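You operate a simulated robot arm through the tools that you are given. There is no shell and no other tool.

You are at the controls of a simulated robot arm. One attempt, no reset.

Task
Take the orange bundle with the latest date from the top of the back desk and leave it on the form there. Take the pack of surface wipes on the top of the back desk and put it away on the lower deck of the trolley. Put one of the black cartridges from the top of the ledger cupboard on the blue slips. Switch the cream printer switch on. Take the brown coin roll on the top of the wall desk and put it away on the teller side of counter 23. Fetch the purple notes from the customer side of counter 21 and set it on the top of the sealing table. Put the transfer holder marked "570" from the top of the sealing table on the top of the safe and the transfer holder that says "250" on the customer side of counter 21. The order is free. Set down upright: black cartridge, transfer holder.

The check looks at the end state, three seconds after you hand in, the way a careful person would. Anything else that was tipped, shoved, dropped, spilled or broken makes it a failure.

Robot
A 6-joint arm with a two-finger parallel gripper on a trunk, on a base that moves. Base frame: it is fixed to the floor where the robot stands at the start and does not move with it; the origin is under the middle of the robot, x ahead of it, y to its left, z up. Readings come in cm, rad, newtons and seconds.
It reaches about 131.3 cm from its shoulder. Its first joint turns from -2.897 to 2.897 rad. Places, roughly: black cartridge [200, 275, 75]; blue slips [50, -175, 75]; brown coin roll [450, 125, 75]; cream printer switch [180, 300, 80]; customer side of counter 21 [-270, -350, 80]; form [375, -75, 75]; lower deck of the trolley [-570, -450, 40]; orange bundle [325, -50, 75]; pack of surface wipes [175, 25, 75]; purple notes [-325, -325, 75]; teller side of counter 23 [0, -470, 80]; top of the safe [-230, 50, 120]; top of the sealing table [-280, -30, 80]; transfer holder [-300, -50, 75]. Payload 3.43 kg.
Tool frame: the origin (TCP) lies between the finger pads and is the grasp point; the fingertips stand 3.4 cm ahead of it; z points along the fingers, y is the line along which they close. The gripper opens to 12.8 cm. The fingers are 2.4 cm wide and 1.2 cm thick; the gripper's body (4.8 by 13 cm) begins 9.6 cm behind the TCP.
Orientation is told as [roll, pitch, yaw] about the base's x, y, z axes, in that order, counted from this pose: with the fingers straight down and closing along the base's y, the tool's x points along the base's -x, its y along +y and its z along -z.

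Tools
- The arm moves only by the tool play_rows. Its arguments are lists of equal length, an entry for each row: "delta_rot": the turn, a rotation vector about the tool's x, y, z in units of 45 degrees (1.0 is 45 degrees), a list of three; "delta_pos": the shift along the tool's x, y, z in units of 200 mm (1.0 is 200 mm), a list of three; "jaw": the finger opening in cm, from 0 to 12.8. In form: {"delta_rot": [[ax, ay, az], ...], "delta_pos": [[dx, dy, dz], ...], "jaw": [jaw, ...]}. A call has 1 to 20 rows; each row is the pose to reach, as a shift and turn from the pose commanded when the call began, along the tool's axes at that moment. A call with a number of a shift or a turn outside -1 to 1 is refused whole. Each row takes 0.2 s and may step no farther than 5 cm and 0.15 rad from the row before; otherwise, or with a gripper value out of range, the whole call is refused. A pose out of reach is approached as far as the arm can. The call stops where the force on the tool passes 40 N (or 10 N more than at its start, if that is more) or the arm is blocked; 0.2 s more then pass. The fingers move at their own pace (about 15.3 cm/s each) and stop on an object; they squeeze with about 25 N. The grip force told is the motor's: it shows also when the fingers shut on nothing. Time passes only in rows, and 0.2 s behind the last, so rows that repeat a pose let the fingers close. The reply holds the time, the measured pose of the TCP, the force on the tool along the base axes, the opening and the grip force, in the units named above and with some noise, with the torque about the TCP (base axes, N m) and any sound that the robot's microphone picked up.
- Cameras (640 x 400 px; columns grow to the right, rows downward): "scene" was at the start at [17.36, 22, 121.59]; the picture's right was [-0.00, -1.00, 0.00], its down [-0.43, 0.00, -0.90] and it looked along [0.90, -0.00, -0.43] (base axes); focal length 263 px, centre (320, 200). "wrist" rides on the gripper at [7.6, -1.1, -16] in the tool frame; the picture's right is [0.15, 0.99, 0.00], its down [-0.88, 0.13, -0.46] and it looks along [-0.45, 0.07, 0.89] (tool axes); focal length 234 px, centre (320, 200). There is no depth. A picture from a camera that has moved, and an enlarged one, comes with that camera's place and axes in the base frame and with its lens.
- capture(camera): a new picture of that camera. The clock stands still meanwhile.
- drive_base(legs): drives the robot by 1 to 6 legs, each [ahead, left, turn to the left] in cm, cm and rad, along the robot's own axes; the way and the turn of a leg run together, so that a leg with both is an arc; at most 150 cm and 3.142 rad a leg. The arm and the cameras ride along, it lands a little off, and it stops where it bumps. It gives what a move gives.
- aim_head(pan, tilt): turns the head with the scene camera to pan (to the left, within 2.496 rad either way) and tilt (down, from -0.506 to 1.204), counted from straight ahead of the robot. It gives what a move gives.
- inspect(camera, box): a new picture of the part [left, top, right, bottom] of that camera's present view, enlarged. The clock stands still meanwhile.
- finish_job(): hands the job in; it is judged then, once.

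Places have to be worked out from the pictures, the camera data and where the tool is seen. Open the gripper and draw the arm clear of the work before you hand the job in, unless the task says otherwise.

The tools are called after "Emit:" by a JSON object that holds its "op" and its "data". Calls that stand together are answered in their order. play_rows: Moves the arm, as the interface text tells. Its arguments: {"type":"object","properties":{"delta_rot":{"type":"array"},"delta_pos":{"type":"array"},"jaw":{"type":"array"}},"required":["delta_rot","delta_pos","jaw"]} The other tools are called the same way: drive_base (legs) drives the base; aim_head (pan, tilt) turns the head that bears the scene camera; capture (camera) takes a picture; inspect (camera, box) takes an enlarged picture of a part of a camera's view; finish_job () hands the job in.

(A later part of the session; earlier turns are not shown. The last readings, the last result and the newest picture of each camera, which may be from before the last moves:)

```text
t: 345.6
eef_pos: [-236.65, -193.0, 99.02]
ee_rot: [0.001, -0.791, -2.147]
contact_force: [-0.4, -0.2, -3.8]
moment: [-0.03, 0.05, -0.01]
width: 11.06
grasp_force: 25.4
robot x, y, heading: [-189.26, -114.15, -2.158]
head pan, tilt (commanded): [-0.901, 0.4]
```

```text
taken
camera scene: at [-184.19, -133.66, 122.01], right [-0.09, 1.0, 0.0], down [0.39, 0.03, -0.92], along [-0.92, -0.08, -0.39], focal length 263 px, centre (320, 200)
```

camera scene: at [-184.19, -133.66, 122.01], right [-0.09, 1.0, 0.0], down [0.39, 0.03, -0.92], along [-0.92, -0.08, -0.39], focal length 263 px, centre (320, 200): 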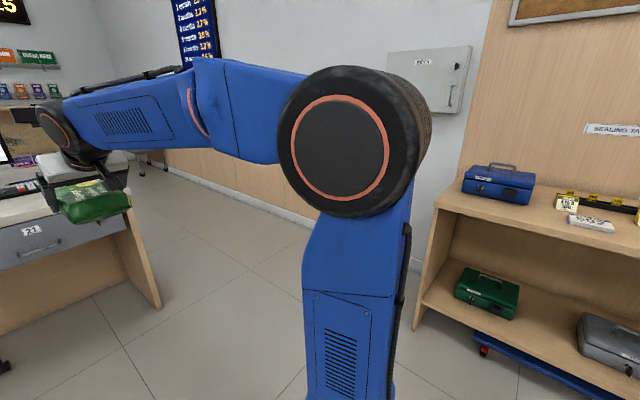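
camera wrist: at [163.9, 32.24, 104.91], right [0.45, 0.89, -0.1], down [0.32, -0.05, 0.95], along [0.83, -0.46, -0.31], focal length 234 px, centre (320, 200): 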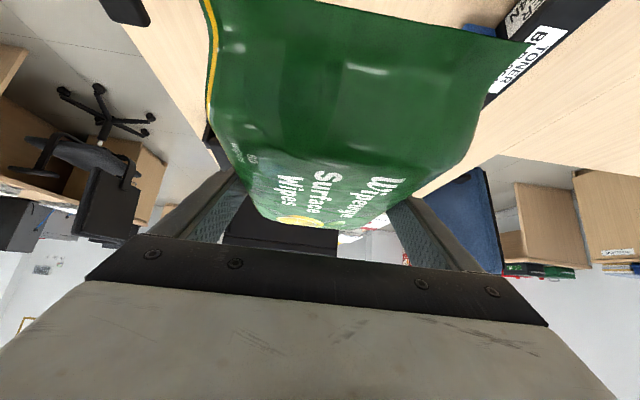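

Counter "21" is ahead-left, sealing table on the right. Diagonal move between them, then a look toward the trolley.

Emit:
{"op": "drive_base", "data": {"legs": [[112, -90, 0]]}}

Emit:
{"op": "aim_head", "data": {"pan": 0.1, "tilt": 0.35}}

Emit:
{"op": "capture", "data": {"camera": "scene"}}

Emit:
{"op": "aim_head", "data": {"pan": 0.8, "tilt": 0.4}}

Emit:
{"op": "capture", "data": {"camera": "scene"}}

```text
t: 352.7
eef_pos: [-372.82, -238.97, 98.95]
ee_rot: [0.002, -0.793, -2.13]
contact_force: [0.4, -1.0, -4.4]
moment: [-0.06, 0.08, -0.01]
width: 11.04
grasp_force: 24.7
robot x, y, heading: [-326.25, -159.08, -2.135]
head pan, tilt (commanded): [-0.901, 0.4]
```

```text
t: 354.0
eef_pos: [-372.74, -238.87, 99.06]
ee_rot: [0.002, -0.793, -2.133]
contact_force: [-0.3, 0.2, -4.2]
moment: [-0.06, 0.04, 0.01]
width: 11.07
grasp_force: 24.4
robot x, y, heading: [-326.31, -159.51, -2.138]
head pan, tilt (commanded): [0.099, 0.351]
```

```text
taken
camera scene: at [-316.16, -186.18, 122.46], right [-0.89, 0.45, 0.0], down [0.16, 0.31, -0.94], along [-0.42, -0.84, -0.34], focal length 263 px, centre (320, 200)
```

scene: 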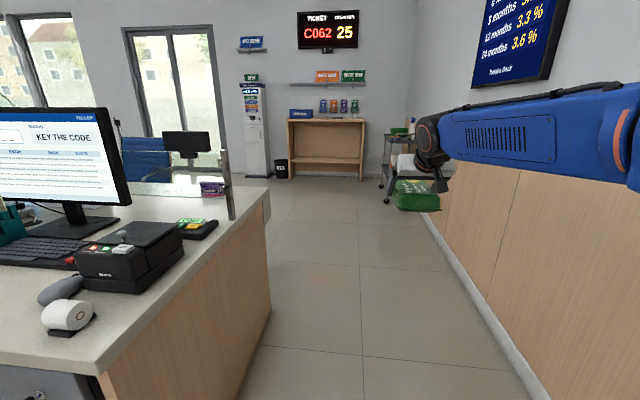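

```text
t: 355.1
eef_pos: [-372.84, -238.9, 99.0]
ee_rot: [0.002, -0.791, -2.131]
contact_force: [-0.2, -0.3, -3.9]
moment: [-0.01, 0.04, 0.03]
width: 11.06
grasp_force: 25.0
robot x, y, heading: [-326.2, -159.17, -2.139]
head pan, tilt (commanded): [0.799, 0.4]
```

```text
taken
camera scene: at [-309.83, -186.89, 122.01], right [-0.97, -0.23, 0.0], down [-0.09, 0.38, -0.92], along [0.21, -0.9, -0.39], focal length 263 px, centre (320, 200)
```

scene: 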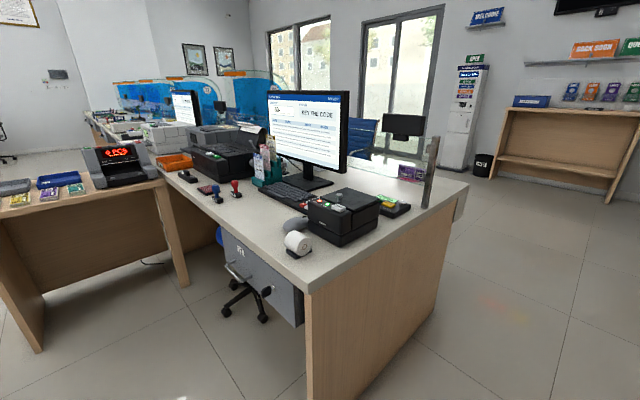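

The passage ahead is clear and the trolley is visible by the wall. Straightening heading and driving 150 cm ahead.

Emit:
{"op": "drive_base", "data": {"legs": [[0, 0, -0.028], [148, 5, 0]]}}

Emit:
{"op": "aim_head", "data": {"pan": 0.0, "tilt": 0.4}}

Emit:
{"op": "capture", "data": {"camera": "scene"}}

Emit:
{"op": "inspect", "data": {"camera": "scene", "box": [340, 90, 500, 290]}}

```text
t: 362.7
eef_pos: [-451.1, -363.05, 98.92]
ee_rot: [0.002, -0.791, -2.145]
contact_force: [0.9, 0.4, -4.3]
moment: [-0.07, 0.03, -0.02]
width: 11.05
grasp_force: 24.9
robot x, y, heading: [-403.62, -284.2, -2.155]
head pan, tilt (commanded): [0.799, 0.4]
```

```text
t: 363.9
eef_pos: [-451.1, -363.13, 98.9]
ee_rot: [0.002, -0.793, -2.145]
contact_force: [-0.8, -0.3, -4.8]
moment: [-0.05, 0.02, 0.01]
width: 11.05
grasp_force: 24.8
robot x, y, heading: [-403.61, -284.22, -2.152]
head pan, tilt (commanded): [0.0, 0.4]
```

```text
taken
camera scene: at [-394.57, -310.65, 122.01], right [-0.84, 0.55, 0.0], down [0.21, 0.33, -0.92], along [-0.5, -0.77, -0.39], focal length 263 px, centre (320, 200)
```

scene: 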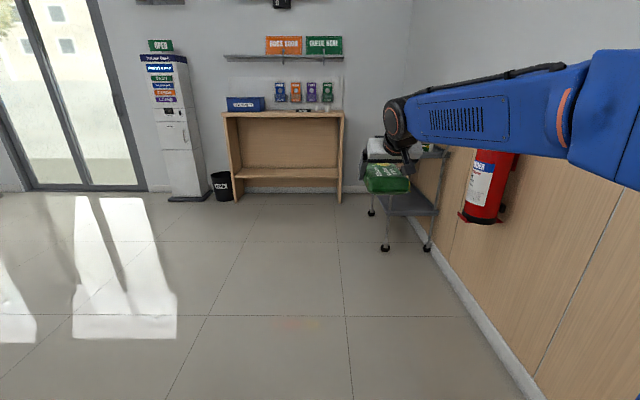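

```text
2.00 times, centred on (420, 190) of scene
camera zoom: at [-394.57, -310.65, 122.01], right [-0.84, 0.55, 0.0], down [0.21, 0.33, -0.92], along [-0.5, -0.77, -0.39], focal length 526 px, centre (120, 220)
```

zoom: 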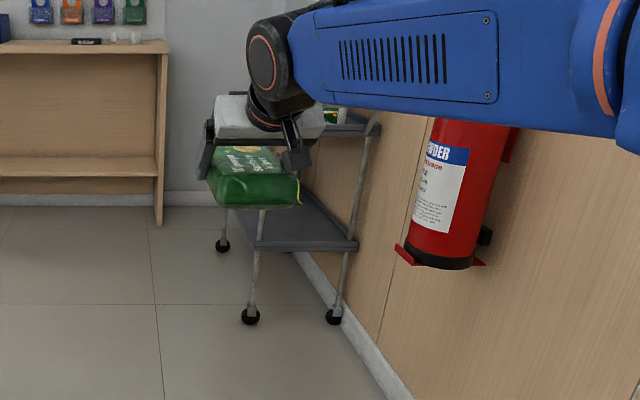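

The trolley stands against the wall: lower deck ≈ z 33–38, upper ≈ 78, open long side facing the room (footprint u −733…−664, v −240…−205). I'll go out into the room, turn right to face it, and line up with its long side.

Emit:
{"op": "drive_base", "data": {"legs": [[60, 45, -0.012], [75, 50, 0], [0, 0, -1.571], [0, 95, 0]]}}

Emit:
{"op": "aim_head", "data": {"pan": -0.1, "tilt": 0.5}}

Emit:
{"op": "capture", "data": {"camera": "scene"}}

Emit:
{"op": "capture", "data": {"camera": "wrist"}}

```text
t: 380.6
eef_pos: [-531.5, -479.39, 99.02]
ee_rot: [0.002, -0.793, 2.558]
contact_force: [-0.4, -0.1, -4.6]
moment: [0.03, 0.0, 0.02]
width: 11.06
grasp_force: 25.1
robot x, y, heading: [-453.09, -527.75, 2.553]
head pan, tilt (commanded): [0.0, 0.4]
```

```text
t: 381.3
eef_pos: [-531.45, -479.39, 98.91]
ee_rot: [0.003, -0.792, 2.559]
contact_force: [0.0, -0.3, -4.2]
moment: [0.06, 0.03, 0.03]
width: 11.07
grasp_force: 24.7
robot x, y, heading: [-452.73, -527.53, 2.55]
head pan, tilt (commanded): [-0.099, 0.499]
```

```text
taken
camera scene: at [-478.65, -535.62, 121.09], right [0.63, 0.77, 0.0], down [0.37, -0.3, -0.88], along [-0.68, 0.56, -0.48], focal length 263 px, centre (320, 200)
```

scene: 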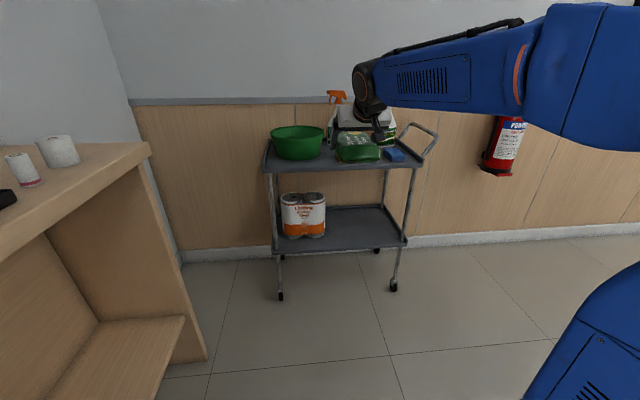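

```text
taken
camera wrist: at [-516.97, -487.78, 104.87], right [-0.46, -0.88, -0.1], down [-0.32, 0.05, 0.95], along [-0.83, 0.47, -0.3], focal length 234 px, centre (320, 200)
```

wrist: 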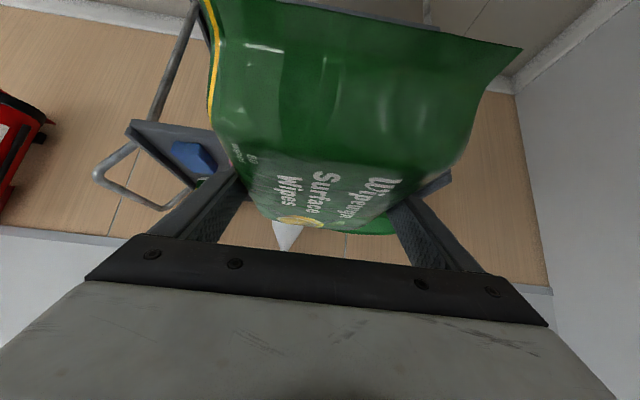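

The lower deck's right half is free (cans on the left), centred near u −676, deck z ≈ 35. I'll back up 20 cm and shift right 18.7 cm to line up, before lowering the arm.

Emit:
{"op": "drive_base", "data": {"legs": [[-22, -18.7, 0]]}}

Emit:
{"op": "play_rows", "data": {"delta_rot": [[0, 0, 0], [0, 0, 0], [0, 0, 0], [0, 0, 0], [0, 0, 0], [0, 0, 0]], "delta_pos": [[0.1, 0, 0.12], [0.22, 0, 0.26], [0.33, 0, 0.41], [0.44, 0, 0.55], [0.55, 0, 0.69], [0.66, 0, 0.83]], "jaw": [8, 8, 8, 8, 8, 8]}}

Emit:
{"op": "capture", "data": {"camera": "scene"}}

```text
t: 383.3
eef_pos: [-502.71, -475.92, 98.88]
ee_rot: [0.002, -0.789, 2.556]
contact_force: [0.2, 0.4, -4.1]
moment: [0.0, 0.03, 0.05]
width: 11.05
grasp_force: 25.8
robot x, y, heading: [-423.82, -524.04, 2.549]
head pan, tilt (commanded): [-0.099, 0.499]
```

```text
t: 384.7
eef_pos: [-504.79, -474.64, 77.96]
ee_rot: [0.002, -0.792, 2.556]
contact_force: [0.0, 0.0, -4.5]
moment: [0.01, 0.03, 0.03]
width: 11.06
grasp_force: 25.4
robot x, y, heading: [-424.67, -524.24, 2.55]
head pan, tilt (commanded): [-0.099, 0.499]
```

```text
taken
camera scene: at [-449.91, -532.21, 121.09], right [0.64, 0.77, 0.0], down [0.37, -0.3, -0.88], along [-0.68, 0.56, -0.48], focal length 263 px, centre (320, 200)
```

scene: 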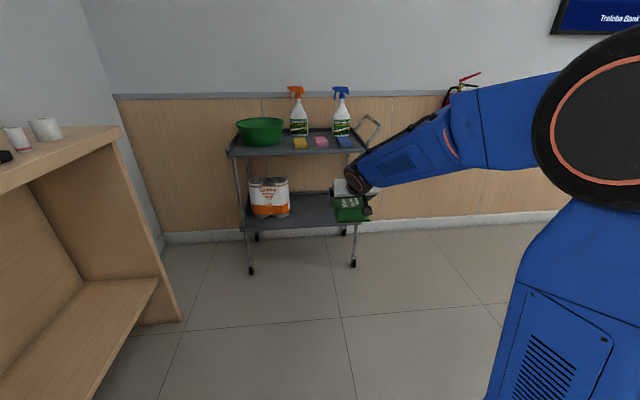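

Descending further in two steps to about z 43, extending slightly ahead, still well in front of the trolley.

Emit:
{"op": "play_rows", "data": {"delta_rot": [[0, 0, 0], [0, 0, 0], [0, 0, 0], [0, 0, 0], [0, 0, 0]], "delta_pos": [[0.09, 0, 0.16], [0.18, 0, 0.32], [0.27, 0, 0.48], [0.36, 0, 0.64], [0.448, 0, 0.79]], "jaw": [8, 8, 8, 8, 8]}}

Emit:
{"op": "play_rows", "data": {"delta_rot": [[0, 0, 0], [0, 0, 0], [0, 0, 0], [0, 0, 0], [0, 0, 0]], "delta_pos": [[0.09, 0, 0.16], [0.18, 0, 0.32], [0.27, 0, 0.48], [0.36, 0, 0.64], [0.448, 0, 0.79]], "jaw": [8, 8, 8, 8, 8]}}

Emit:
{"op": "capture", "data": {"camera": "scene"}}

Emit:
{"op": "capture", "data": {"camera": "wrist"}}

```text
t: 385.9
eef_pos: [-509.1, -471.8, 60.38]
ee_rot: [0.001, -0.792, 2.555]
contact_force: [0.5, 0.6, -3.7]
moment: [0.02, -0.01, -0.01]
width: 11.05
grasp_force: 24.7
robot x, y, heading: [-424.35, -524.21, 2.554]
head pan, tilt (commanded): [-0.099, 0.499]
```

```text
t: 387.1
eef_pos: [-513.31, -469.1, 42.97]
ee_rot: [0.002, -0.793, 2.558]
contact_force: [-0.7, 0.3, -3.5]
moment: [0.01, -0.01, -0.04]
width: 11.07
grasp_force: 25.2
robot x, y, heading: [-423.59, -524.14, 2.551]
head pan, tilt (commanded): [-0.099, 0.499]
```

```text
taken
camera scene: at [-449.91, -532.21, 121.09], right [0.64, 0.77, 0.0], down [0.37, -0.3, -0.88], along [-0.68, 0.56, -0.48], focal length 263 px, centre (320, 200)
```

scene: 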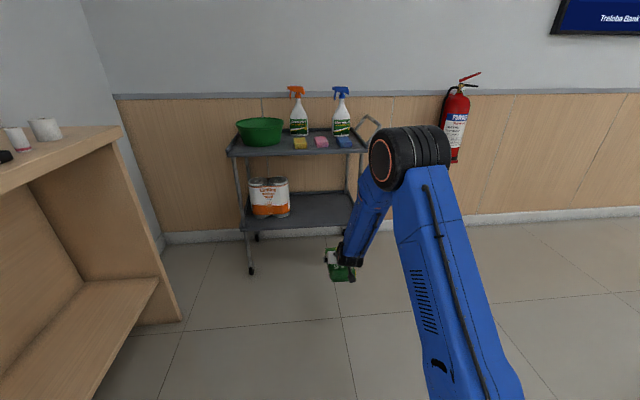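

```text
taken
camera wrist: at [-498.69, -477.45, 48.9], right [-0.46, -0.88, -0.1], down [-0.32, 0.05, 0.95], along [-0.83, 0.47, -0.3], focal length 234 px, centre (320, 200)
```

wrist: 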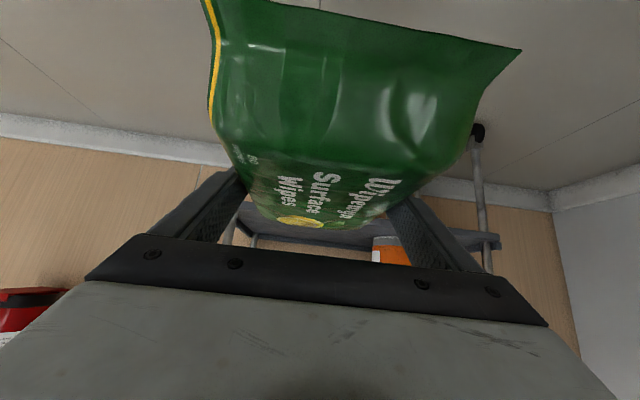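

TCP is at u −676, z 43, aligned with the free deck half. Driving ahead 40 cm first, then checking clearances.

Emit:
{"op": "drive_base", "data": {"legs": [[38, 0, 0]]}}

Emit:
{"op": "aim_head", "data": {"pan": -0.15, "tilt": 0.7}}

Emit:
{"op": "capture", "data": {"camera": "scene"}}

Emit:
{"op": "capture", "data": {"camera": "wrist"}}

```text
t: 389.5
eef_pos: [-544.78, -448.08, 42.92]
ee_rot: [-0.001, -0.792, 2.557]
contact_force: [-0.2, 0.2, -4.5]
moment: [-0.03, -0.01, 0.0]
width: 11.06
grasp_force: 25.7
robot x, y, heading: [-455.87, -503.54, 2.55]
head pan, tilt (commanded): [-0.099, 0.499]
```

```text
t: 390.2
eef_pos: [-544.74, -448.22, 42.89]
ee_rot: [0.002, -0.792, 2.559]
contact_force: [0.4, 0.2, -4.3]
moment: [0.03, 0.05, 0.0]
width: 11.07
grasp_force: 25.2
robot x, y, heading: [-455.41, -502.89, 2.55]
head pan, tilt (commanded): [-0.15, 0.7]
```

```text
taken
camera scene: at [-480.7, -511.2, 119.32], right [0.67, 0.74, 0.0], down [0.48, -0.43, -0.77], along [-0.57, 0.52, -0.64], focal length 263 px, centre (320, 200)
```

scene: 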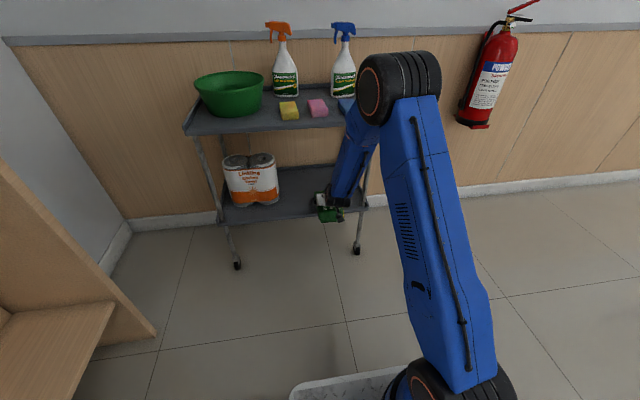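

```text
taken
camera wrist: at [-530.25, -456.48, 48.87], right [-0.46, -0.88, -0.1], down [-0.32, 0.05, 0.95], along [-0.83, 0.47, -0.31], focal length 234 px, centre (320, 200)
```

wrist: 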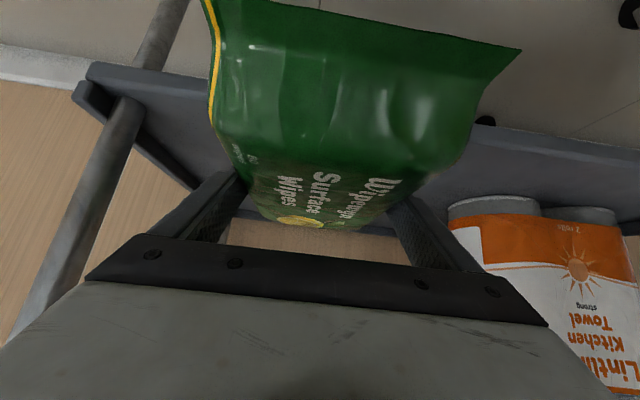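

The pack's front is just over the deck edge with the towels well to the left and the post to the right. Driving in another 18 cm.

Emit:
{"op": "drive_base", "data": {"legs": [[18, 0, 0]]}}

Emit:
{"op": "capture", "data": {"camera": "scene"}}

Emit:
{"op": "capture", "data": {"camera": "wrist"}}

```text
t: 391.7
eef_pos: [-559.7, -437.99, 42.94]
ee_rot: [0.001, -0.79, 2.558]
contact_force: [0.9, -0.9, -3.8]
moment: [0.03, 0.04, -0.02]
width: 11.07
grasp_force: 25.3
robot x, y, heading: [-470.93, -493.31, 2.548]
head pan, tilt (commanded): [-0.15, 0.7]
```

```text
taken
camera scene: at [-495.79, -501.08, 119.32], right [0.67, 0.74, 0.0], down [0.48, -0.43, -0.76], along [-0.56, 0.52, -0.64], focal length 263 px, centre (320, 200)
```

scene: 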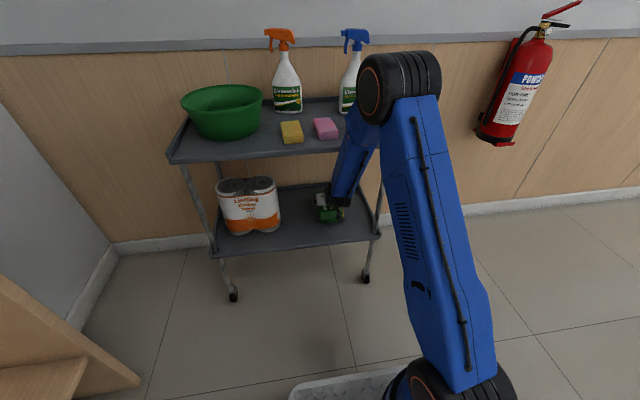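

```text
taken
camera wrist: at [-545.29, -446.31, 48.88], right [-0.46, -0.88, -0.1], down [-0.32, 0.05, 0.95], along [-0.83, 0.47, -0.31], focal length 234 px, centre (320, 200)
```

wrist: 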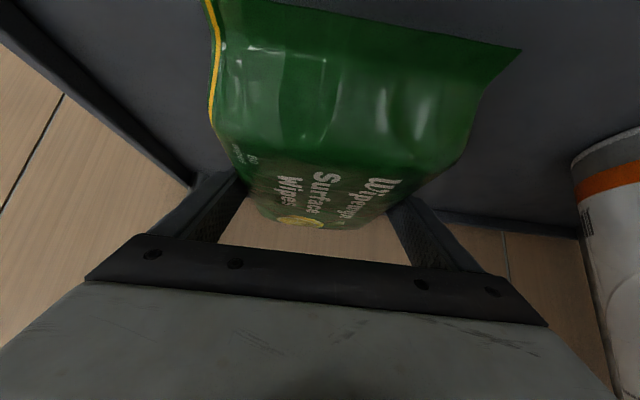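

The pack is fully over the deck. Lowering gently in small steps until contact.

Emit:
{"op": "play_rows", "data": {"delta_rot": [[0, 0, 0], [0, 0, 0], [0, 0, 0], [0, 0, 0], [0, 0, 0], [0, 0, 0], [0, 0, 0], [0, 0, 0]], "delta_pos": [[0.036, 0, 0.035], [0.071, 0, 0.07], [0.089, 0, 0.088], [0.107, 0, 0.105], [0.125, 0, 0.123], [0.142, 0, 0.14], [0.16, 0, 0.158], [0.178, 0, 0.176]], "jaw": [8, 8, 8, 8, 8, 8, 8, 8]}}

Emit:
{"op": "inspect", "data": {"camera": "scene", "box": [200, 80, 420, 260]}}

```text
t: 393.2
eef_pos: [-559.97, -437.96, 39.28]
ee_rot: [-0.002, -0.8, 2.556]
contact_force: [1.8, -0.8, 15.3]
moment: [-0.13, 0.16, 0.09]
width: 11.12
grasp_force: 25.7
robot x, y, heading: [-471.02, -492.87, 2.548]
head pan, tilt (commanded): [-0.15, 0.7]
stopped in row 7: the force on the tool passed its limit at 50 N (the readings are from after the stop); the commanded pose is now the measured one
```

```text
2.22 times, centred on (310, 170) of scene
camera zoom: at [-495.72, -501.12, 119.33], right [0.67, 0.74, 0.0], down [0.48, -0.43, -0.77], along [-0.56, 0.52, -0.64], focal length 584 px, centre (342, 267)
```

zoom: 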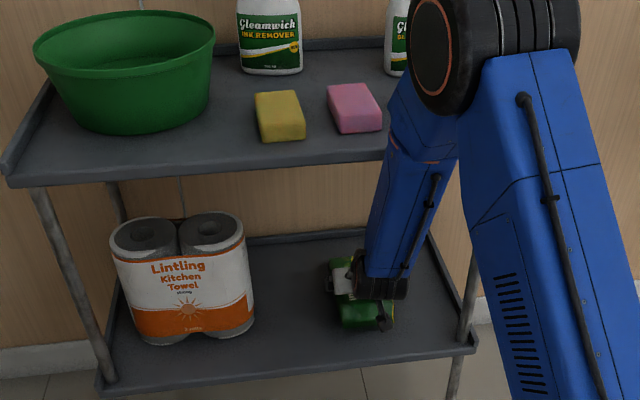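

Contact: deck at ≈35.5. Easing up slightly and opening fully, then drawing back along the finger axis.

Emit:
{"op": "play_rows", "data": {"delta_rot": [[0, 0, 0], [0, 0, 0], [0, 0, 0], [0, 0, 0]], "delta_pos": [[-0.004, 0, -0.004], [-0.004, 0, -0.004], [-0.004, 0, -0.004], [-0.004, 0, -0.004]], "jaw": [12, 12.8, 12.8, 12.8]}}

Emit:
{"op": "play_rows", "data": {"delta_rot": [[0, 0, 0], [0, 0, 0], [0, 0, 0], [0, 0, 0], [0, 0, 0]], "delta_pos": [[0, 0, -0.08], [0, 0, -0.2], [0, 0, -0.35], [0, 0, -0.5], [0, 0, -0.6]], "jaw": [12.8, 12.8, 12.8, 12.8, 12.8]}}

Emit:
{"op": "capture", "data": {"camera": "wrist"}}

Emit:
{"op": "inspect", "data": {"camera": "scene", "box": [200, 80, 420, 260]}}

```text
t: 394.2
eef_pos: [-559.9, -437.9, 39.17]
ee_rot: [0.0, -0.798, 2.555]
contact_force: [9.5, 8.4, 15.1]
moment: [-0.13, 0.22, -0.13]
width: 12.09
grasp_force: 0.1
robot x, y, heading: [-470.6, -493.41, 2.55]
head pan, tilt (commanded): [-0.15, 0.7]
```

```text
t: 395.4
eef_pos: [-552.87, -442.69, 47.48]
ee_rot: [-0.001, -0.795, 2.557]
contact_force: [0.2, 0.8, 0.5]
moment: [-0.01, -0.01, -0.03]
width: 12.8
grasp_force: 0.1
robot x, y, heading: [-470.82, -492.87, 2.552]
head pan, tilt (commanded): [-0.15, 0.7]
```

```text
taken
camera wrist: at [-538.25, -451.1, 53.37], right [-0.46, -0.88, -0.1], down [-0.31, 0.05, 0.95], along [-0.83, 0.47, -0.3], focal length 234 px, centre (320, 200)
```

wrist: 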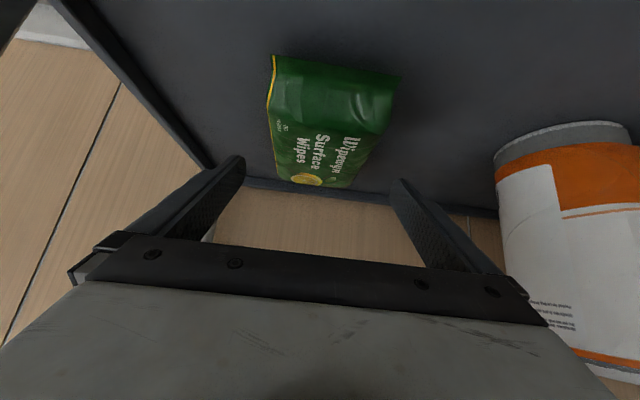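

```text
2.22 times, centred on (310, 170) of scene
camera zoom: at [-495.78, -501.08, 119.32], right [0.67, 0.74, 0.0], down [0.48, -0.43, -0.76], along [-0.56, 0.52, -0.64], focal length 584 px, centre (342, 267)
```

zoom: 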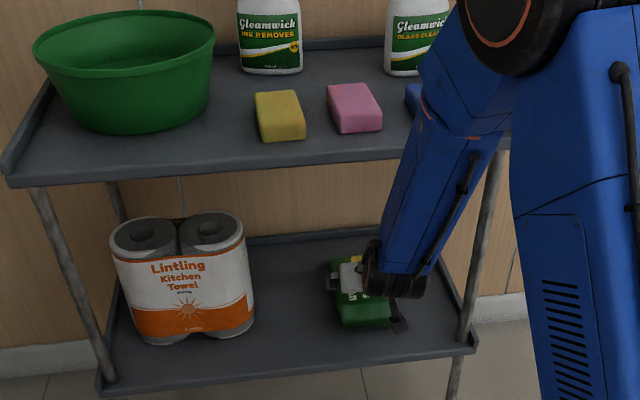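

The wipes lie flat on the lower deck. Backing the base 40 cm clear, then raising the arm and un-tilting the gripper.

Emit:
{"op": "drive_base", "data": {"legs": [[-42, 0, 0]]}}

Emit:
{"op": "capture", "data": {"camera": "scene"}}

Emit:
{"op": "play_rows", "data": {"delta_rot": [[0, 0, 0], [0, 0, 0], [0, 0, 0], [0, 0, 0], [0, 0, 0], [0, 0, 0], [0, 0, 0]], "delta_pos": [[-0.14, 0, -0.14], [-0.28, 0, -0.28], [-0.42, 0, -0.42], [-0.56, 0, -0.56], [-0.7, 0, -0.7], [-0.84, 0, -0.84], [-0.98, 0, -0.98]], "jaw": [12, 10, 8, 8, 8, 8, 8]}}

Emit:
{"op": "play_rows", "data": {"delta_rot": [[0, 0.17, 0], [0, 0.34, 0], [0, 0.51, 0], [0, 0.68, 0], [0, 0.85, 0], [0, 1.0, 0]], "delta_pos": [[-0.14, 0, -0.14], [-0.28, 0, -0.28], [-0.42, 0, -0.42], [-0.56, 0, -0.56], [-0.7, 0, -0.7], [-0.8, 0, -0.8]], "jaw": [8, 8, 8, 8, 8, 8]}}

```text
t: 398.0
eef_pos: [-518.09, -465.81, 47.55]
ee_rot: [0.001, -0.796, 2.553]
contact_force: [-0.2, 0.9, 0.6]
moment: [-0.01, -0.01, 0.0]
width: 12.8
grasp_force: 0.0
robot x, y, heading: [-436.17, -516.67, 2.545]
head pan, tilt (commanded): [-0.15, 0.7]
```

```text
taken
camera scene: at [-461.2, -524.26, 119.32], right [0.68, 0.74, 0.0], down [0.47, -0.44, -0.76], along [-0.56, 0.52, -0.64], focal length 263 px, centre (320, 200)
```

scene: 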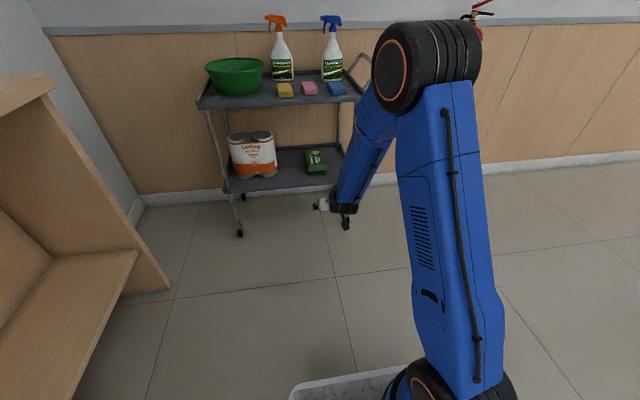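

```text
t: 399.6
eef_pos: [-517.66, -466.03, 75.24]
ee_rot: [-0.001, -0.794, 2.555]
contact_force: [-0.1, 0.0, -0.1]
moment: [0.01, 0.03, -0.01]
width: 8.0
grasp_force: 0.1
robot x, y, heading: [-436.05, -515.79, 2.549]
head pan, tilt (commanded): [-0.15, 0.7]
```

```text
t: 401.0
eef_pos: [-517.64, -466.11, 98.07]
ee_rot: [-0.002, -0.012, 2.556]
contact_force: [0.3, -1.2, 0.1]
moment: [0.02, 0.05, -0.02]
width: 8.01
grasp_force: 0.0
robot x, y, heading: [-436.2, -516.13, 2.552]
head pan, tilt (commanded): [-0.15, 0.7]
```

Arm is upright again at z 98. Retracting it a little, turning right to face counter 21's customer side, and moving ahead for a look.

Emit:
{"op": "play_rows", "data": {"delta_rot": [[0, 0, 0], [0, 0, 0], [0, 0, 0], [0, 0, 0]], "delta_pos": [[0.2, 0, -0.12], [0.4, 0, -0.25], [0.6, 0, -0.4], [0.8, 0, -0.55]], "jaw": [8, 8, 8, 8]}}

Emit:
{"op": "drive_base", "data": {"legs": [[0, 0, -1.575], [90, 15, 0]]}}

Emit:
{"op": "aim_head", "data": {"pan": 0.0, "tilt": 0.4}}

Emit:
{"op": "capture", "data": {"camera": "scene"}}

```text
t: 402.0
eef_pos: [-504.26, -474.92, 108.56]
ee_rot: [0.0, -0.009, 2.553]
contact_force: [-0.7, 0.4, 0.0]
moment: [-0.04, -0.07, 0.03]
width: 8.01
grasp_force: 0.1
robot x, y, heading: [-436.37, -516.18, 2.546]
head pan, tilt (commanded): [-0.15, 0.7]
```

```text
t: 410.6
eef_pos: [-355.91, -365.27, 108.63]
ee_rot: [0.0, -0.01, 0.977]
contact_force: [0.0, 0.3, -0.5]
moment: [-0.04, 0.02, 0.0]
width: 7.98
grasp_force: 0.1
robot x, y, heading: [-397.58, -433.19, 0.975]
head pan, tilt (commanded): [-0.15, 0.7]
```

```text
t: 411.4
eef_pos: [-355.87, -365.26, 108.76]
ee_rot: [-0.001, -0.01, 0.977]
contact_force: [-0.3, 0.3, 0.3]
moment: [0.01, 0.02, -0.03]
width: 7.99
grasp_force: 0.0
robot x, y, heading: [-397.55, -433.24, 0.974]
head pan, tilt (commanded): [0.0, 0.4]
```

```text
taken
camera scene: at [-405.83, -406.45, 122.0], right [0.83, -0.56, 0.0], down [-0.22, -0.32, -0.92], along [0.52, 0.76, -0.39], focal length 263 px, centre (320, 200)
```

scene: 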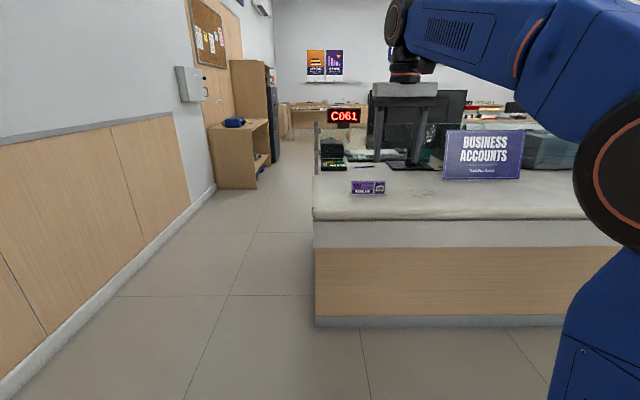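

The purple notes are on the counter's customer side near its left end. Zooming in.

Emit:
{"op": "inspect", "data": {"camera": "scene", "box": [310, 140, 430, 230]}}

Emit:
{"op": "inspect", "data": {"camera": "scene", "box": [340, 165, 400, 205]}}

Emit:
{"op": "capture", "data": {"camera": "wrist"}}

```text
4.44 times, centred on (370, 185) of scene
camera zoom: at [-405.83, -406.45, 122.0], right [0.83, -0.56, 0.0], down [-0.22, -0.32, -0.92], along [0.52, 0.76, -0.39], focal length 1168 px, centre (98, 267)
```

zoom: 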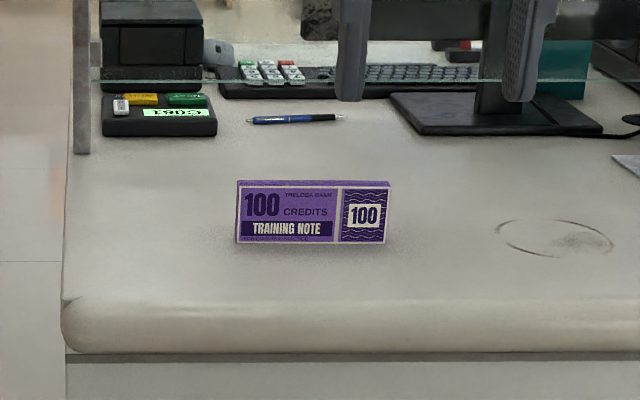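

```text
10.00 times, centred on (370, 185) of scene
camera zoom: at [-405.83, -406.45, 122.0], right [0.83, -0.56, 0.0], down [-0.22, -0.32, -0.92], along [0.52, 0.76, -0.39], focal length 2628 px, centre (-180, 350)
```

zoom: 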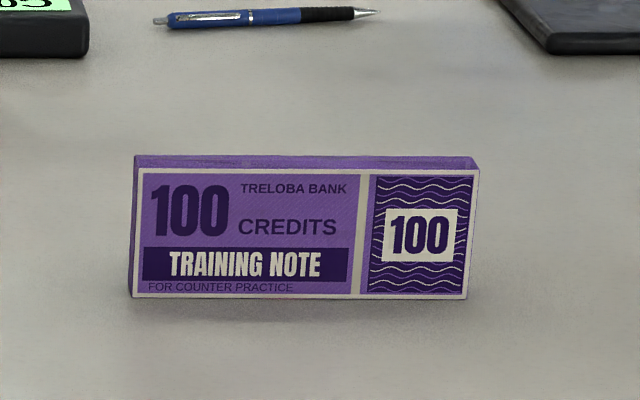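

```text
taken
camera wrist: at [-359.3, -372.42, 124.64], right [-0.9, 0.43, 0.0], down [0.38, 0.8, 0.47], along [0.2, 0.42, -0.89], focal length 234 px, centre (320, 200)
```

wrist: 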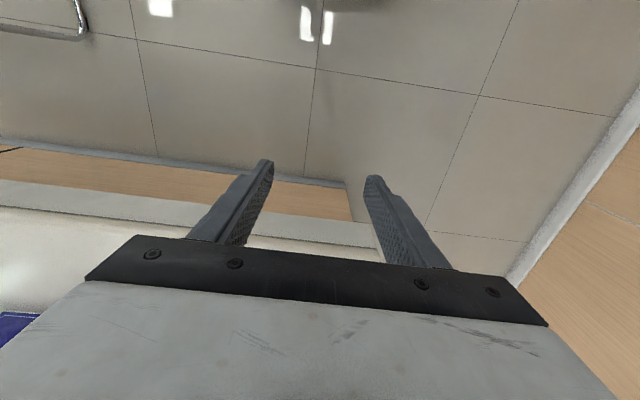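

The purple bundle stands on its long edge (≈15 × 6 × 2 cm) at about (-324.4,-325.7). I'll rotate the gripper 90° so it closes across the thickness, and drive ahead 48 cm.

Emit:
{"op": "play_rows", "data": {"delta_rot": [[0, 0, -0.17], [0, 0, -0.34], [0, 0, -0.51], [0, 0, -0.68], [0, 0, -0.85], [0, 0, -1.0]], "delta_pos": [[0, 0, 0], [0, 0, 0], [0, 0, 0], [0, 0, 0], [0, 0, 0], [0, 0, 0]], "jaw": [6, 6, 6, 6, 6, 6]}}

Emit:
{"op": "play_rows", "data": {"delta_rot": [[0, 0, -0.17], [0, 0, -0.34], [0, 0, -0.51], [0, 0, -0.68], [0, 0, -0.85], [0, 0, -1.0]], "delta_pos": [[0, 0, 0], [0, 0, 0], [0, 0, 0], [0, 0, 0], [0, 0, 0], [0, 0, 0]], "jaw": [6, 6, 6, 6, 6, 6]}}

Emit:
{"op": "drive_base", "data": {"legs": [[48, -3.5, 0]]}}

Emit:
{"op": "aim_head", "data": {"pan": -0.05, "tilt": 0.6}}

Emit:
{"op": "capture", "data": {"camera": "scene"}}

Emit:
{"op": "capture", "data": {"camera": "wrist"}}

```text
t: 412.9
eef_pos: [-355.67, -365.2, 108.62]
ee_rot: [-0.009, -0.007, 1.766]
contact_force: [-0.2, 1.0, 0.7]
moment: [-0.01, 0.0, 0.01]
width: 6.01
grasp_force: 0.2
robot x, y, heading: [-397.36, -433.51, 0.971]
head pan, tilt (commanded): [0.0, 0.4]
```

```text
t: 414.2
eef_pos: [-355.83, -365.21, 108.58]
ee_rot: [-0.01, 0.0, 2.549]
contact_force: [-0.4, -0.1, -0.4]
moment: [-0.03, 0.01, 0.03]
width: 5.99
grasp_force: 0.1
robot x, y, heading: [-397.63, -433.43, 0.976]
head pan, tilt (commanded): [0.0, 0.4]
```

```text
t: 417.1
eef_pos: [-326.4, -327.24, 108.67]
ee_rot: [-0.011, -0.001, 2.554]
contact_force: [-0.4, -0.1, -0.2]
moment: [0.0, 0.01, 0.02]
width: 6.01
grasp_force: 0.0
robot x, y, heading: [-367.92, -395.45, 0.982]
head pan, tilt (commanded): [0.0, 0.4]
```

```text
t: 417.8
eef_pos: [-326.35, -327.26, 108.63]
ee_rot: [-0.011, 0.0, 2.552]
contact_force: [-0.3, 0.4, -1.0]
moment: [0.01, -0.02, 0.02]
width: 5.98
grasp_force: 0.0
robot x, y, heading: [-367.67, -395.59, 0.979]
head pan, tilt (commanded): [-0.051, 0.6]
```

```text
taken
camera scene: at [-376.08, -369.32, 120.19], right [0.8, -0.6, 0.0], down [-0.34, -0.45, -0.83], along [0.49, 0.66, -0.56], focal length 263 px, centre (320, 200)
```

scene: 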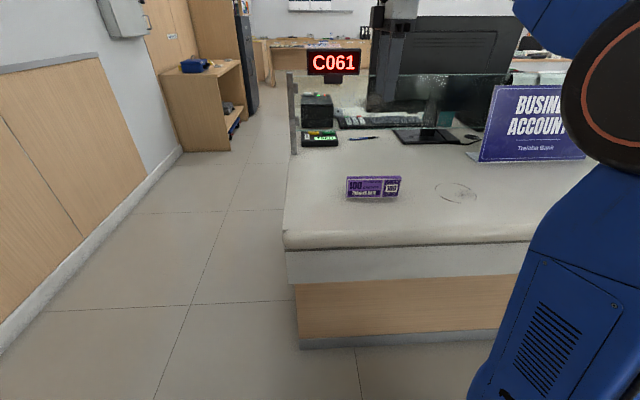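

```text
taken
camera wrist: at [-319.68, -330.75, 124.74], right [-0.43, -0.9, -0.01], down [-0.81, 0.38, 0.45], along [-0.41, 0.2, -0.89], focal length 234 px, centre (320, 200)
```

wrist: 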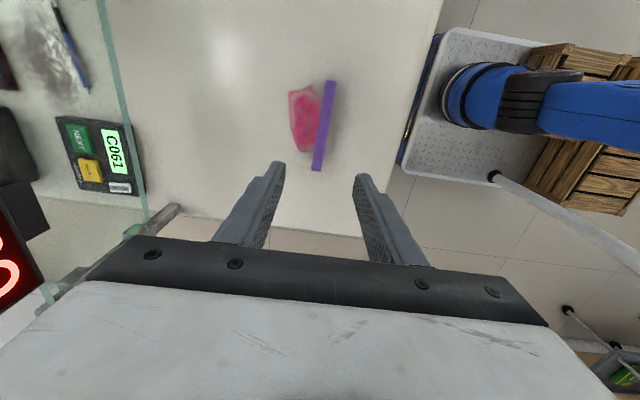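

Zooming both views to fix the notes' exact position (there's also a flat pink stain beside them).

Emit:
{"op": "inspect", "data": {"camera": "scene", "box": [330, 160, 420, 210]}}

Emit:
{"op": "inspect", "data": {"camera": "wrist", "box": [260, 60, 380, 190]}}

```text
7.11 times, centred on (375, 185) of scene
camera zoom: at [-376.08, -369.32, 120.19], right [0.8, -0.6, 0.0], down [-0.34, -0.45, -0.83], along [0.49, 0.66, -0.56], focal length 1869 px, centre (-71, 307)
```

zoom: 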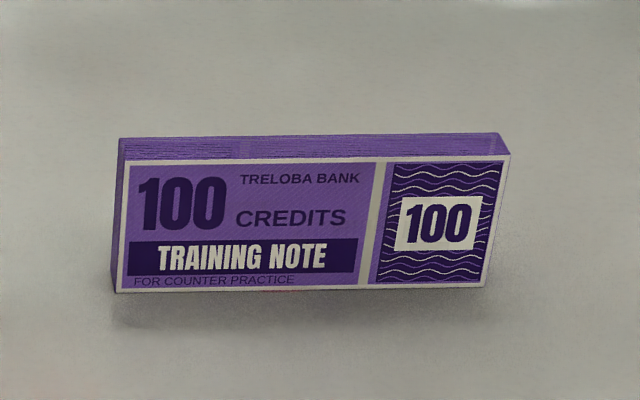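

```text
3.08 times, centred on (320, 125) of wrist
camera zoom: at [-319.68, -330.75, 124.74], right [-0.43, -0.9, -0.01], down [-0.81, 0.38, 0.45], along [-0.41, 0.2, -0.89], focal length 720 px, centre (320, 431)
```

zoom: 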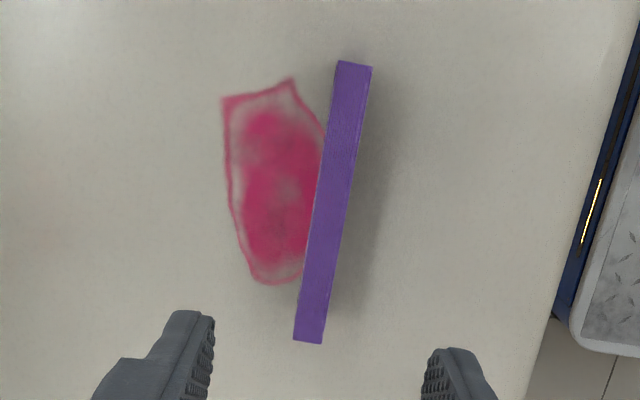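

Notes' centre is 0.67 cm toward me and 0.7 cm right of the TCP line, orientation matches. Descending 18 cm first.

Emit:
{"op": "play_rows", "data": {"delta_rot": [[0, 0, 0], [0, 0, 0], [0, 0, 0], [0, 0, 0], [0, 0, 0]], "delta_pos": [[0.03, 0.033, 0.15], [0.03, 0.033, 0.35], [0.03, 0.033, 0.55], [0.03, 0.033, 0.75], [0.03, 0.033, 0.9]], "jaw": [6, 6, 6, 6, 6]}}

Emit:
{"op": "inspect", "data": {"camera": "wrist", "box": [220, 60, 420, 220]}}

Emit:
{"op": "inspect", "data": {"camera": "scene", "box": [310, 100, 440, 220]}}

```text
t: 419.0
eef_pos: [-326.1, -327.91, 90.51]
ee_rot: [-0.011, 0.001, 2.553]
contact_force: [0.2, 0.2, -0.3]
moment: [-0.01, -0.03, 0.0]
width: 5.97
grasp_force: 0.0
robot x, y, heading: [-367.62, -395.11, 0.983]
head pan, tilt (commanded): [-0.051, 0.6]
```

```text
2.50 times, centred on (320, 140) of wrist
camera zoom: at [-319.42, -331.53, 106.67], right [-0.43, -0.9, -0.01], down [-0.81, 0.38, 0.45], along [-0.41, 0.2, -0.89], focal length 585 px, centre (320, 350)
```

zoom: 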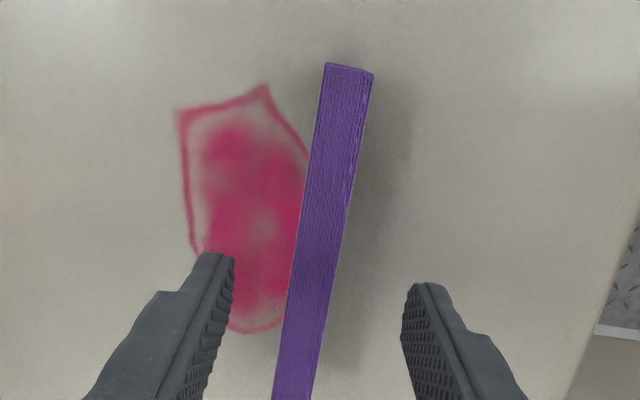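

```text
3.33 times, centred on (375, 160) of scene
camera zoom: at [-376.08, -369.33, 120.19], right [0.8, -0.6, 0.0], down [-0.34, -0.45, -0.83], along [0.49, 0.66, -0.56], focal length 876 px, centre (137, 333)
```

zoom: 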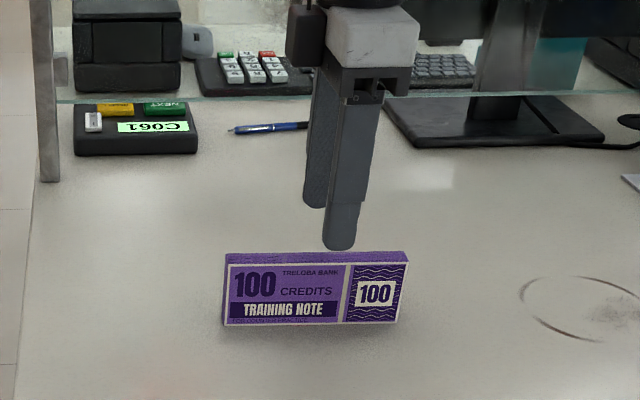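

Centred over the bundle. Descending 8.7 cm and closing.

Emit:
{"op": "play_rows", "data": {"delta_rot": [[0, 0, 0], [0, 0, 0], [0, 0, 0], [0, 0, 0], [0, 0, 0], [0, 0, 0], [0, 0, 0]], "delta_pos": [[0, 0, 0.15], [0, 0, 0.3], [0, 0, 0.4], [0, 0, 0.435], [0, 0, 0.435], [0, 0, 0.435], [0, 0, 0.435]], "jaw": [6, 6, 6, 6, 3, 1, 1]}}

Emit:
{"op": "inspect", "data": {"camera": "scene", "box": [310, 100, 440, 220]}}

```text
t: 420.6
eef_pos: [-326.17, -327.81, 82.01]
ee_rot: [-0.011, 0.001, 2.556]
contact_force: [0.2, -0.5, 0.0]
moment: [0.0, -0.02, 0.03]
width: 1.77
grasp_force: 25.0
robot x, y, heading: [-367.56, -395.33, 0.978]
head pan, tilt (commanded): [-0.051, 0.6]
```

```text
3.33 times, centred on (375, 160) of scene
camera zoom: at [-376.08, -369.32, 120.18], right [0.8, -0.6, 0.0], down [-0.34, -0.45, -0.82], along [0.49, 0.66, -0.57], focal length 876 px, centre (137, 333)
```

zoom: 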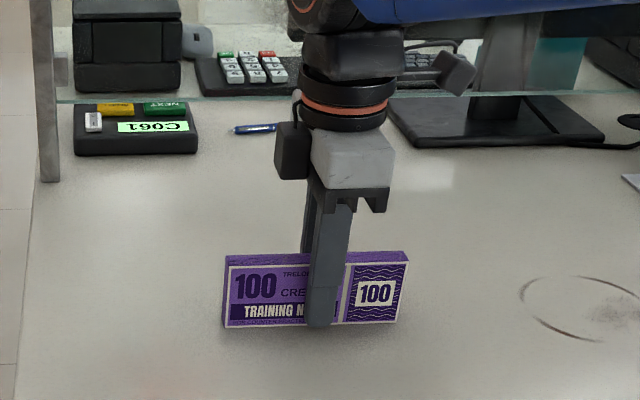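

Gripped (1.77 cm). Lifting 26 cm straight up, then backing away and heading for the sealing table.

Emit:
{"op": "play_rows", "data": {"delta_rot": [[0, 0, 0], [0, 0, 0], [0, 0, 0], [0, 0, 0], [0, 0, 0], [0, 0, 0]], "delta_pos": [[0, 0, -0.06], [0, 0, -0.25], [0, 0, -0.45], [0, 0, -0.65], [0, 0, -0.85], [0, 0, -1.0]], "jaw": [1, 1, 1, 1, 1, 1]}}

Emit:
{"op": "play_rows", "data": {"delta_rot": [[0, 0, 0], [0, 0, 0]], "delta_pos": [[0, 0, -0.15], [0, 0, -0.3]], "jaw": [1, 1]}}

Emit:
{"op": "drive_base", "data": {"legs": [[-48, 0, 0], [0, 98, 0], [140, 0, 0], [132, 0, 0], [112, -90, 0], [0, 0, 1.571]]}}

Emit:
{"op": "aim_head", "data": {"pan": 0.0, "tilt": 0.4}}

Emit:
{"op": "capture", "data": {"camera": "scene"}}

```text
t: 422.0
eef_pos: [-326.27, -327.96, 102.06]
ee_rot: [-0.009, 0.0, 2.554]
contact_force: [-0.2, 0.0, -0.6]
moment: [-0.02, -0.02, -0.04]
width: 1.77
grasp_force: 24.6
robot x, y, heading: [-367.79, -395.0, 0.977]
head pan, tilt (commanded): [-0.051, 0.6]
```

```text
t: 422.6
eef_pos: [-326.37, -328.07, 108.01]
ee_rot: [-0.01, 0.001, 2.554]
contact_force: [0.4, 0.5, -1.6]
moment: [0.0, 0.02, -0.01]
width: 1.76
grasp_force: 25.2
robot x, y, heading: [-367.8, -395.54, 0.982]
head pan, tilt (commanded): [-0.051, 0.6]
```

```text
t: 453.7
eef_pos: [-250.03, -73.37, 107.93]
ee_rot: [-0.01, 0.001, -2.156]
contact_force: [0.3, -0.6, -0.7]
moment: [-0.01, 0.01, -0.04]
width: 1.76
grasp_force: 24.3
robot x, y, heading: [-182.82, -114.57, 2.55]
head pan, tilt (commanded): [-0.051, 0.6]
```

```text
t: 454.4
eef_pos: [-250.04, -73.37, 107.99]
ee_rot: [-0.011, 0.001, -2.156]
contact_force: [0.2, -0.2, -1.8]
moment: [0.03, 0.04, -0.02]
width: 1.74
grasp_force: 24.8
robot x, y, heading: [-182.42, -114.83, 2.547]
head pan, tilt (commanded): [0.0, 0.4]
```

```text
taken
camera scene: at [-209.11, -123.26, 122.0], right [0.56, 0.83, 0.0], down [0.32, -0.22, -0.92], along [-0.77, 0.51, -0.39], focal length 263 px, centre (320, 200)
```

scene: 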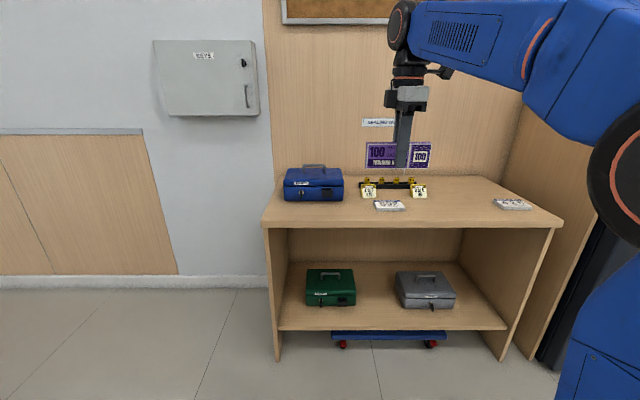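

At the sealing table. Zooming in on its top.

Emit:
{"op": "inspect", "data": {"camera": "scene", "box": [260, 150, 420, 250]}}

Emit:
{"op": "inspect", "data": {"camera": "scene", "box": [345, 165, 445, 225]}}

Emit:
{"op": "inspect", "data": {"camera": "scene", "box": [420, 150, 580, 250]}}

```text
4.00 times, centred on (340, 200) of scene
camera zoom: at [-209.11, -123.26, 122.0], right [0.56, 0.83, 0.0], down [0.32, -0.22, -0.92], along [-0.77, 0.51, -0.39], focal length 1051 px, centre (240, 200)
```

zoom: 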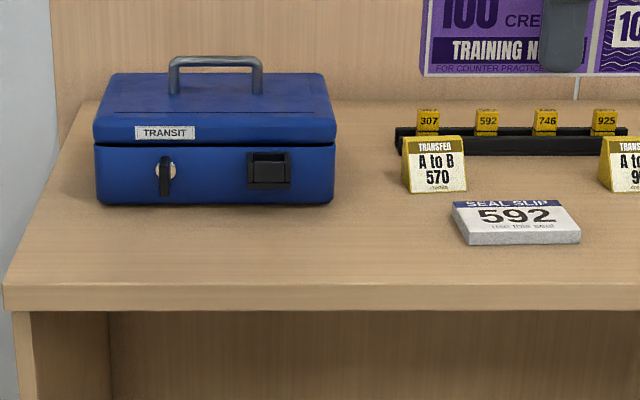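

```text
6.40 times, centred on (395, 195) of scene
camera zoom: at [-209.11, -123.26, 122.0], right [0.56, 0.83, 0.0], down [0.32, -0.22, -0.92], along [-0.77, 0.51, -0.39], focal length 1682 px, centre (-160, 232)
```

zoom: 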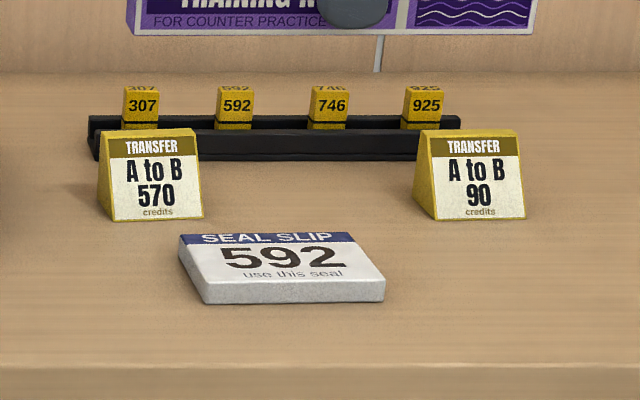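

```text
4.00 times, centred on (500, 200) of scene
camera zoom: at [-209.11, -123.26, 122.0], right [0.56, 0.83, 0.0], down [0.32, -0.22, -0.92], along [-0.77, 0.51, -0.39], focal length 1051 px, centre (-400, 200)
```

zoom: 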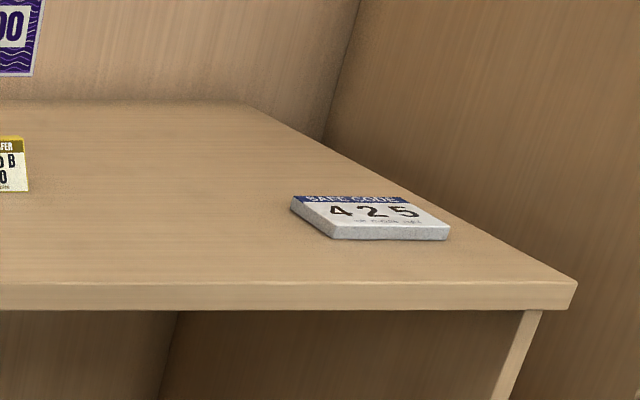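

The table holds holders "570" and "90", seal slip, safe-code card, seals and the blue box. There's free space right of the "90" holder; I'll line up there to set down the purple notes.

Emit:
{"op": "drive_base", "data": {"legs": [[0, -48, 0], [48, 0, 0]]}}

Emit:
{"op": "aim_head", "data": {"pan": 0.0, "tilt": 0.6}}

Emit:
{"op": "capture", "data": {"camera": "scene"}}

Emit:
{"op": "capture", "data": {"camera": "wrist"}}

```text
t: 459.8
eef_pos: [-262.81, -5.92, 107.83]
ee_rot: [-0.01, -0.001, -2.162]
contact_force: [0.1, -0.6, -0.7]
moment: [0.0, 0.0, 0.0]
width: 1.76
grasp_force: 25.3
robot x, y, heading: [-195.82, -47.46, 2.544]
head pan, tilt (commanded): [0.0, 0.4]
```

```text
t: 460.5
eef_pos: [-262.9, -5.96, 107.91]
ee_rot: [-0.01, -0.001, -2.163]
contact_force: [0.4, 0.3, -0.8]
moment: [-0.02, 0.02, -0.01]
width: 1.77
grasp_force: 25.5
robot x, y, heading: [-195.56, -47.63, 2.547]
head pan, tilt (commanded): [0.0, 0.6]
```

```text
taken
camera scene: at [-221.85, -56.33, 120.19], right [0.56, 0.83, 0.0], down [0.47, -0.32, -0.83], along [-0.68, 0.46, -0.56], focal length 263 px, centre (320, 200)
```

scene: 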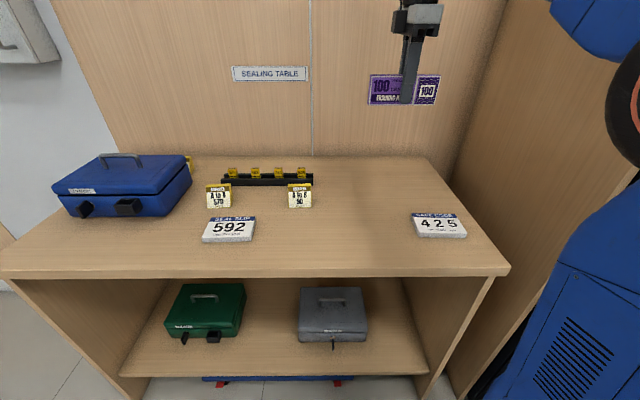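

```text
taken
camera wrist: at [-259.46, 0.74, 124.03], right [0.9, -0.43, -0.01], down [-0.38, -0.81, 0.45], along [-0.2, -0.41, -0.89], focal length 234 px, centre (320, 200)
```

wrist: 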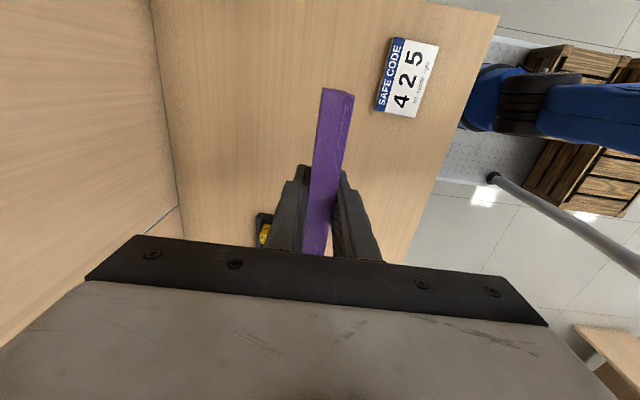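

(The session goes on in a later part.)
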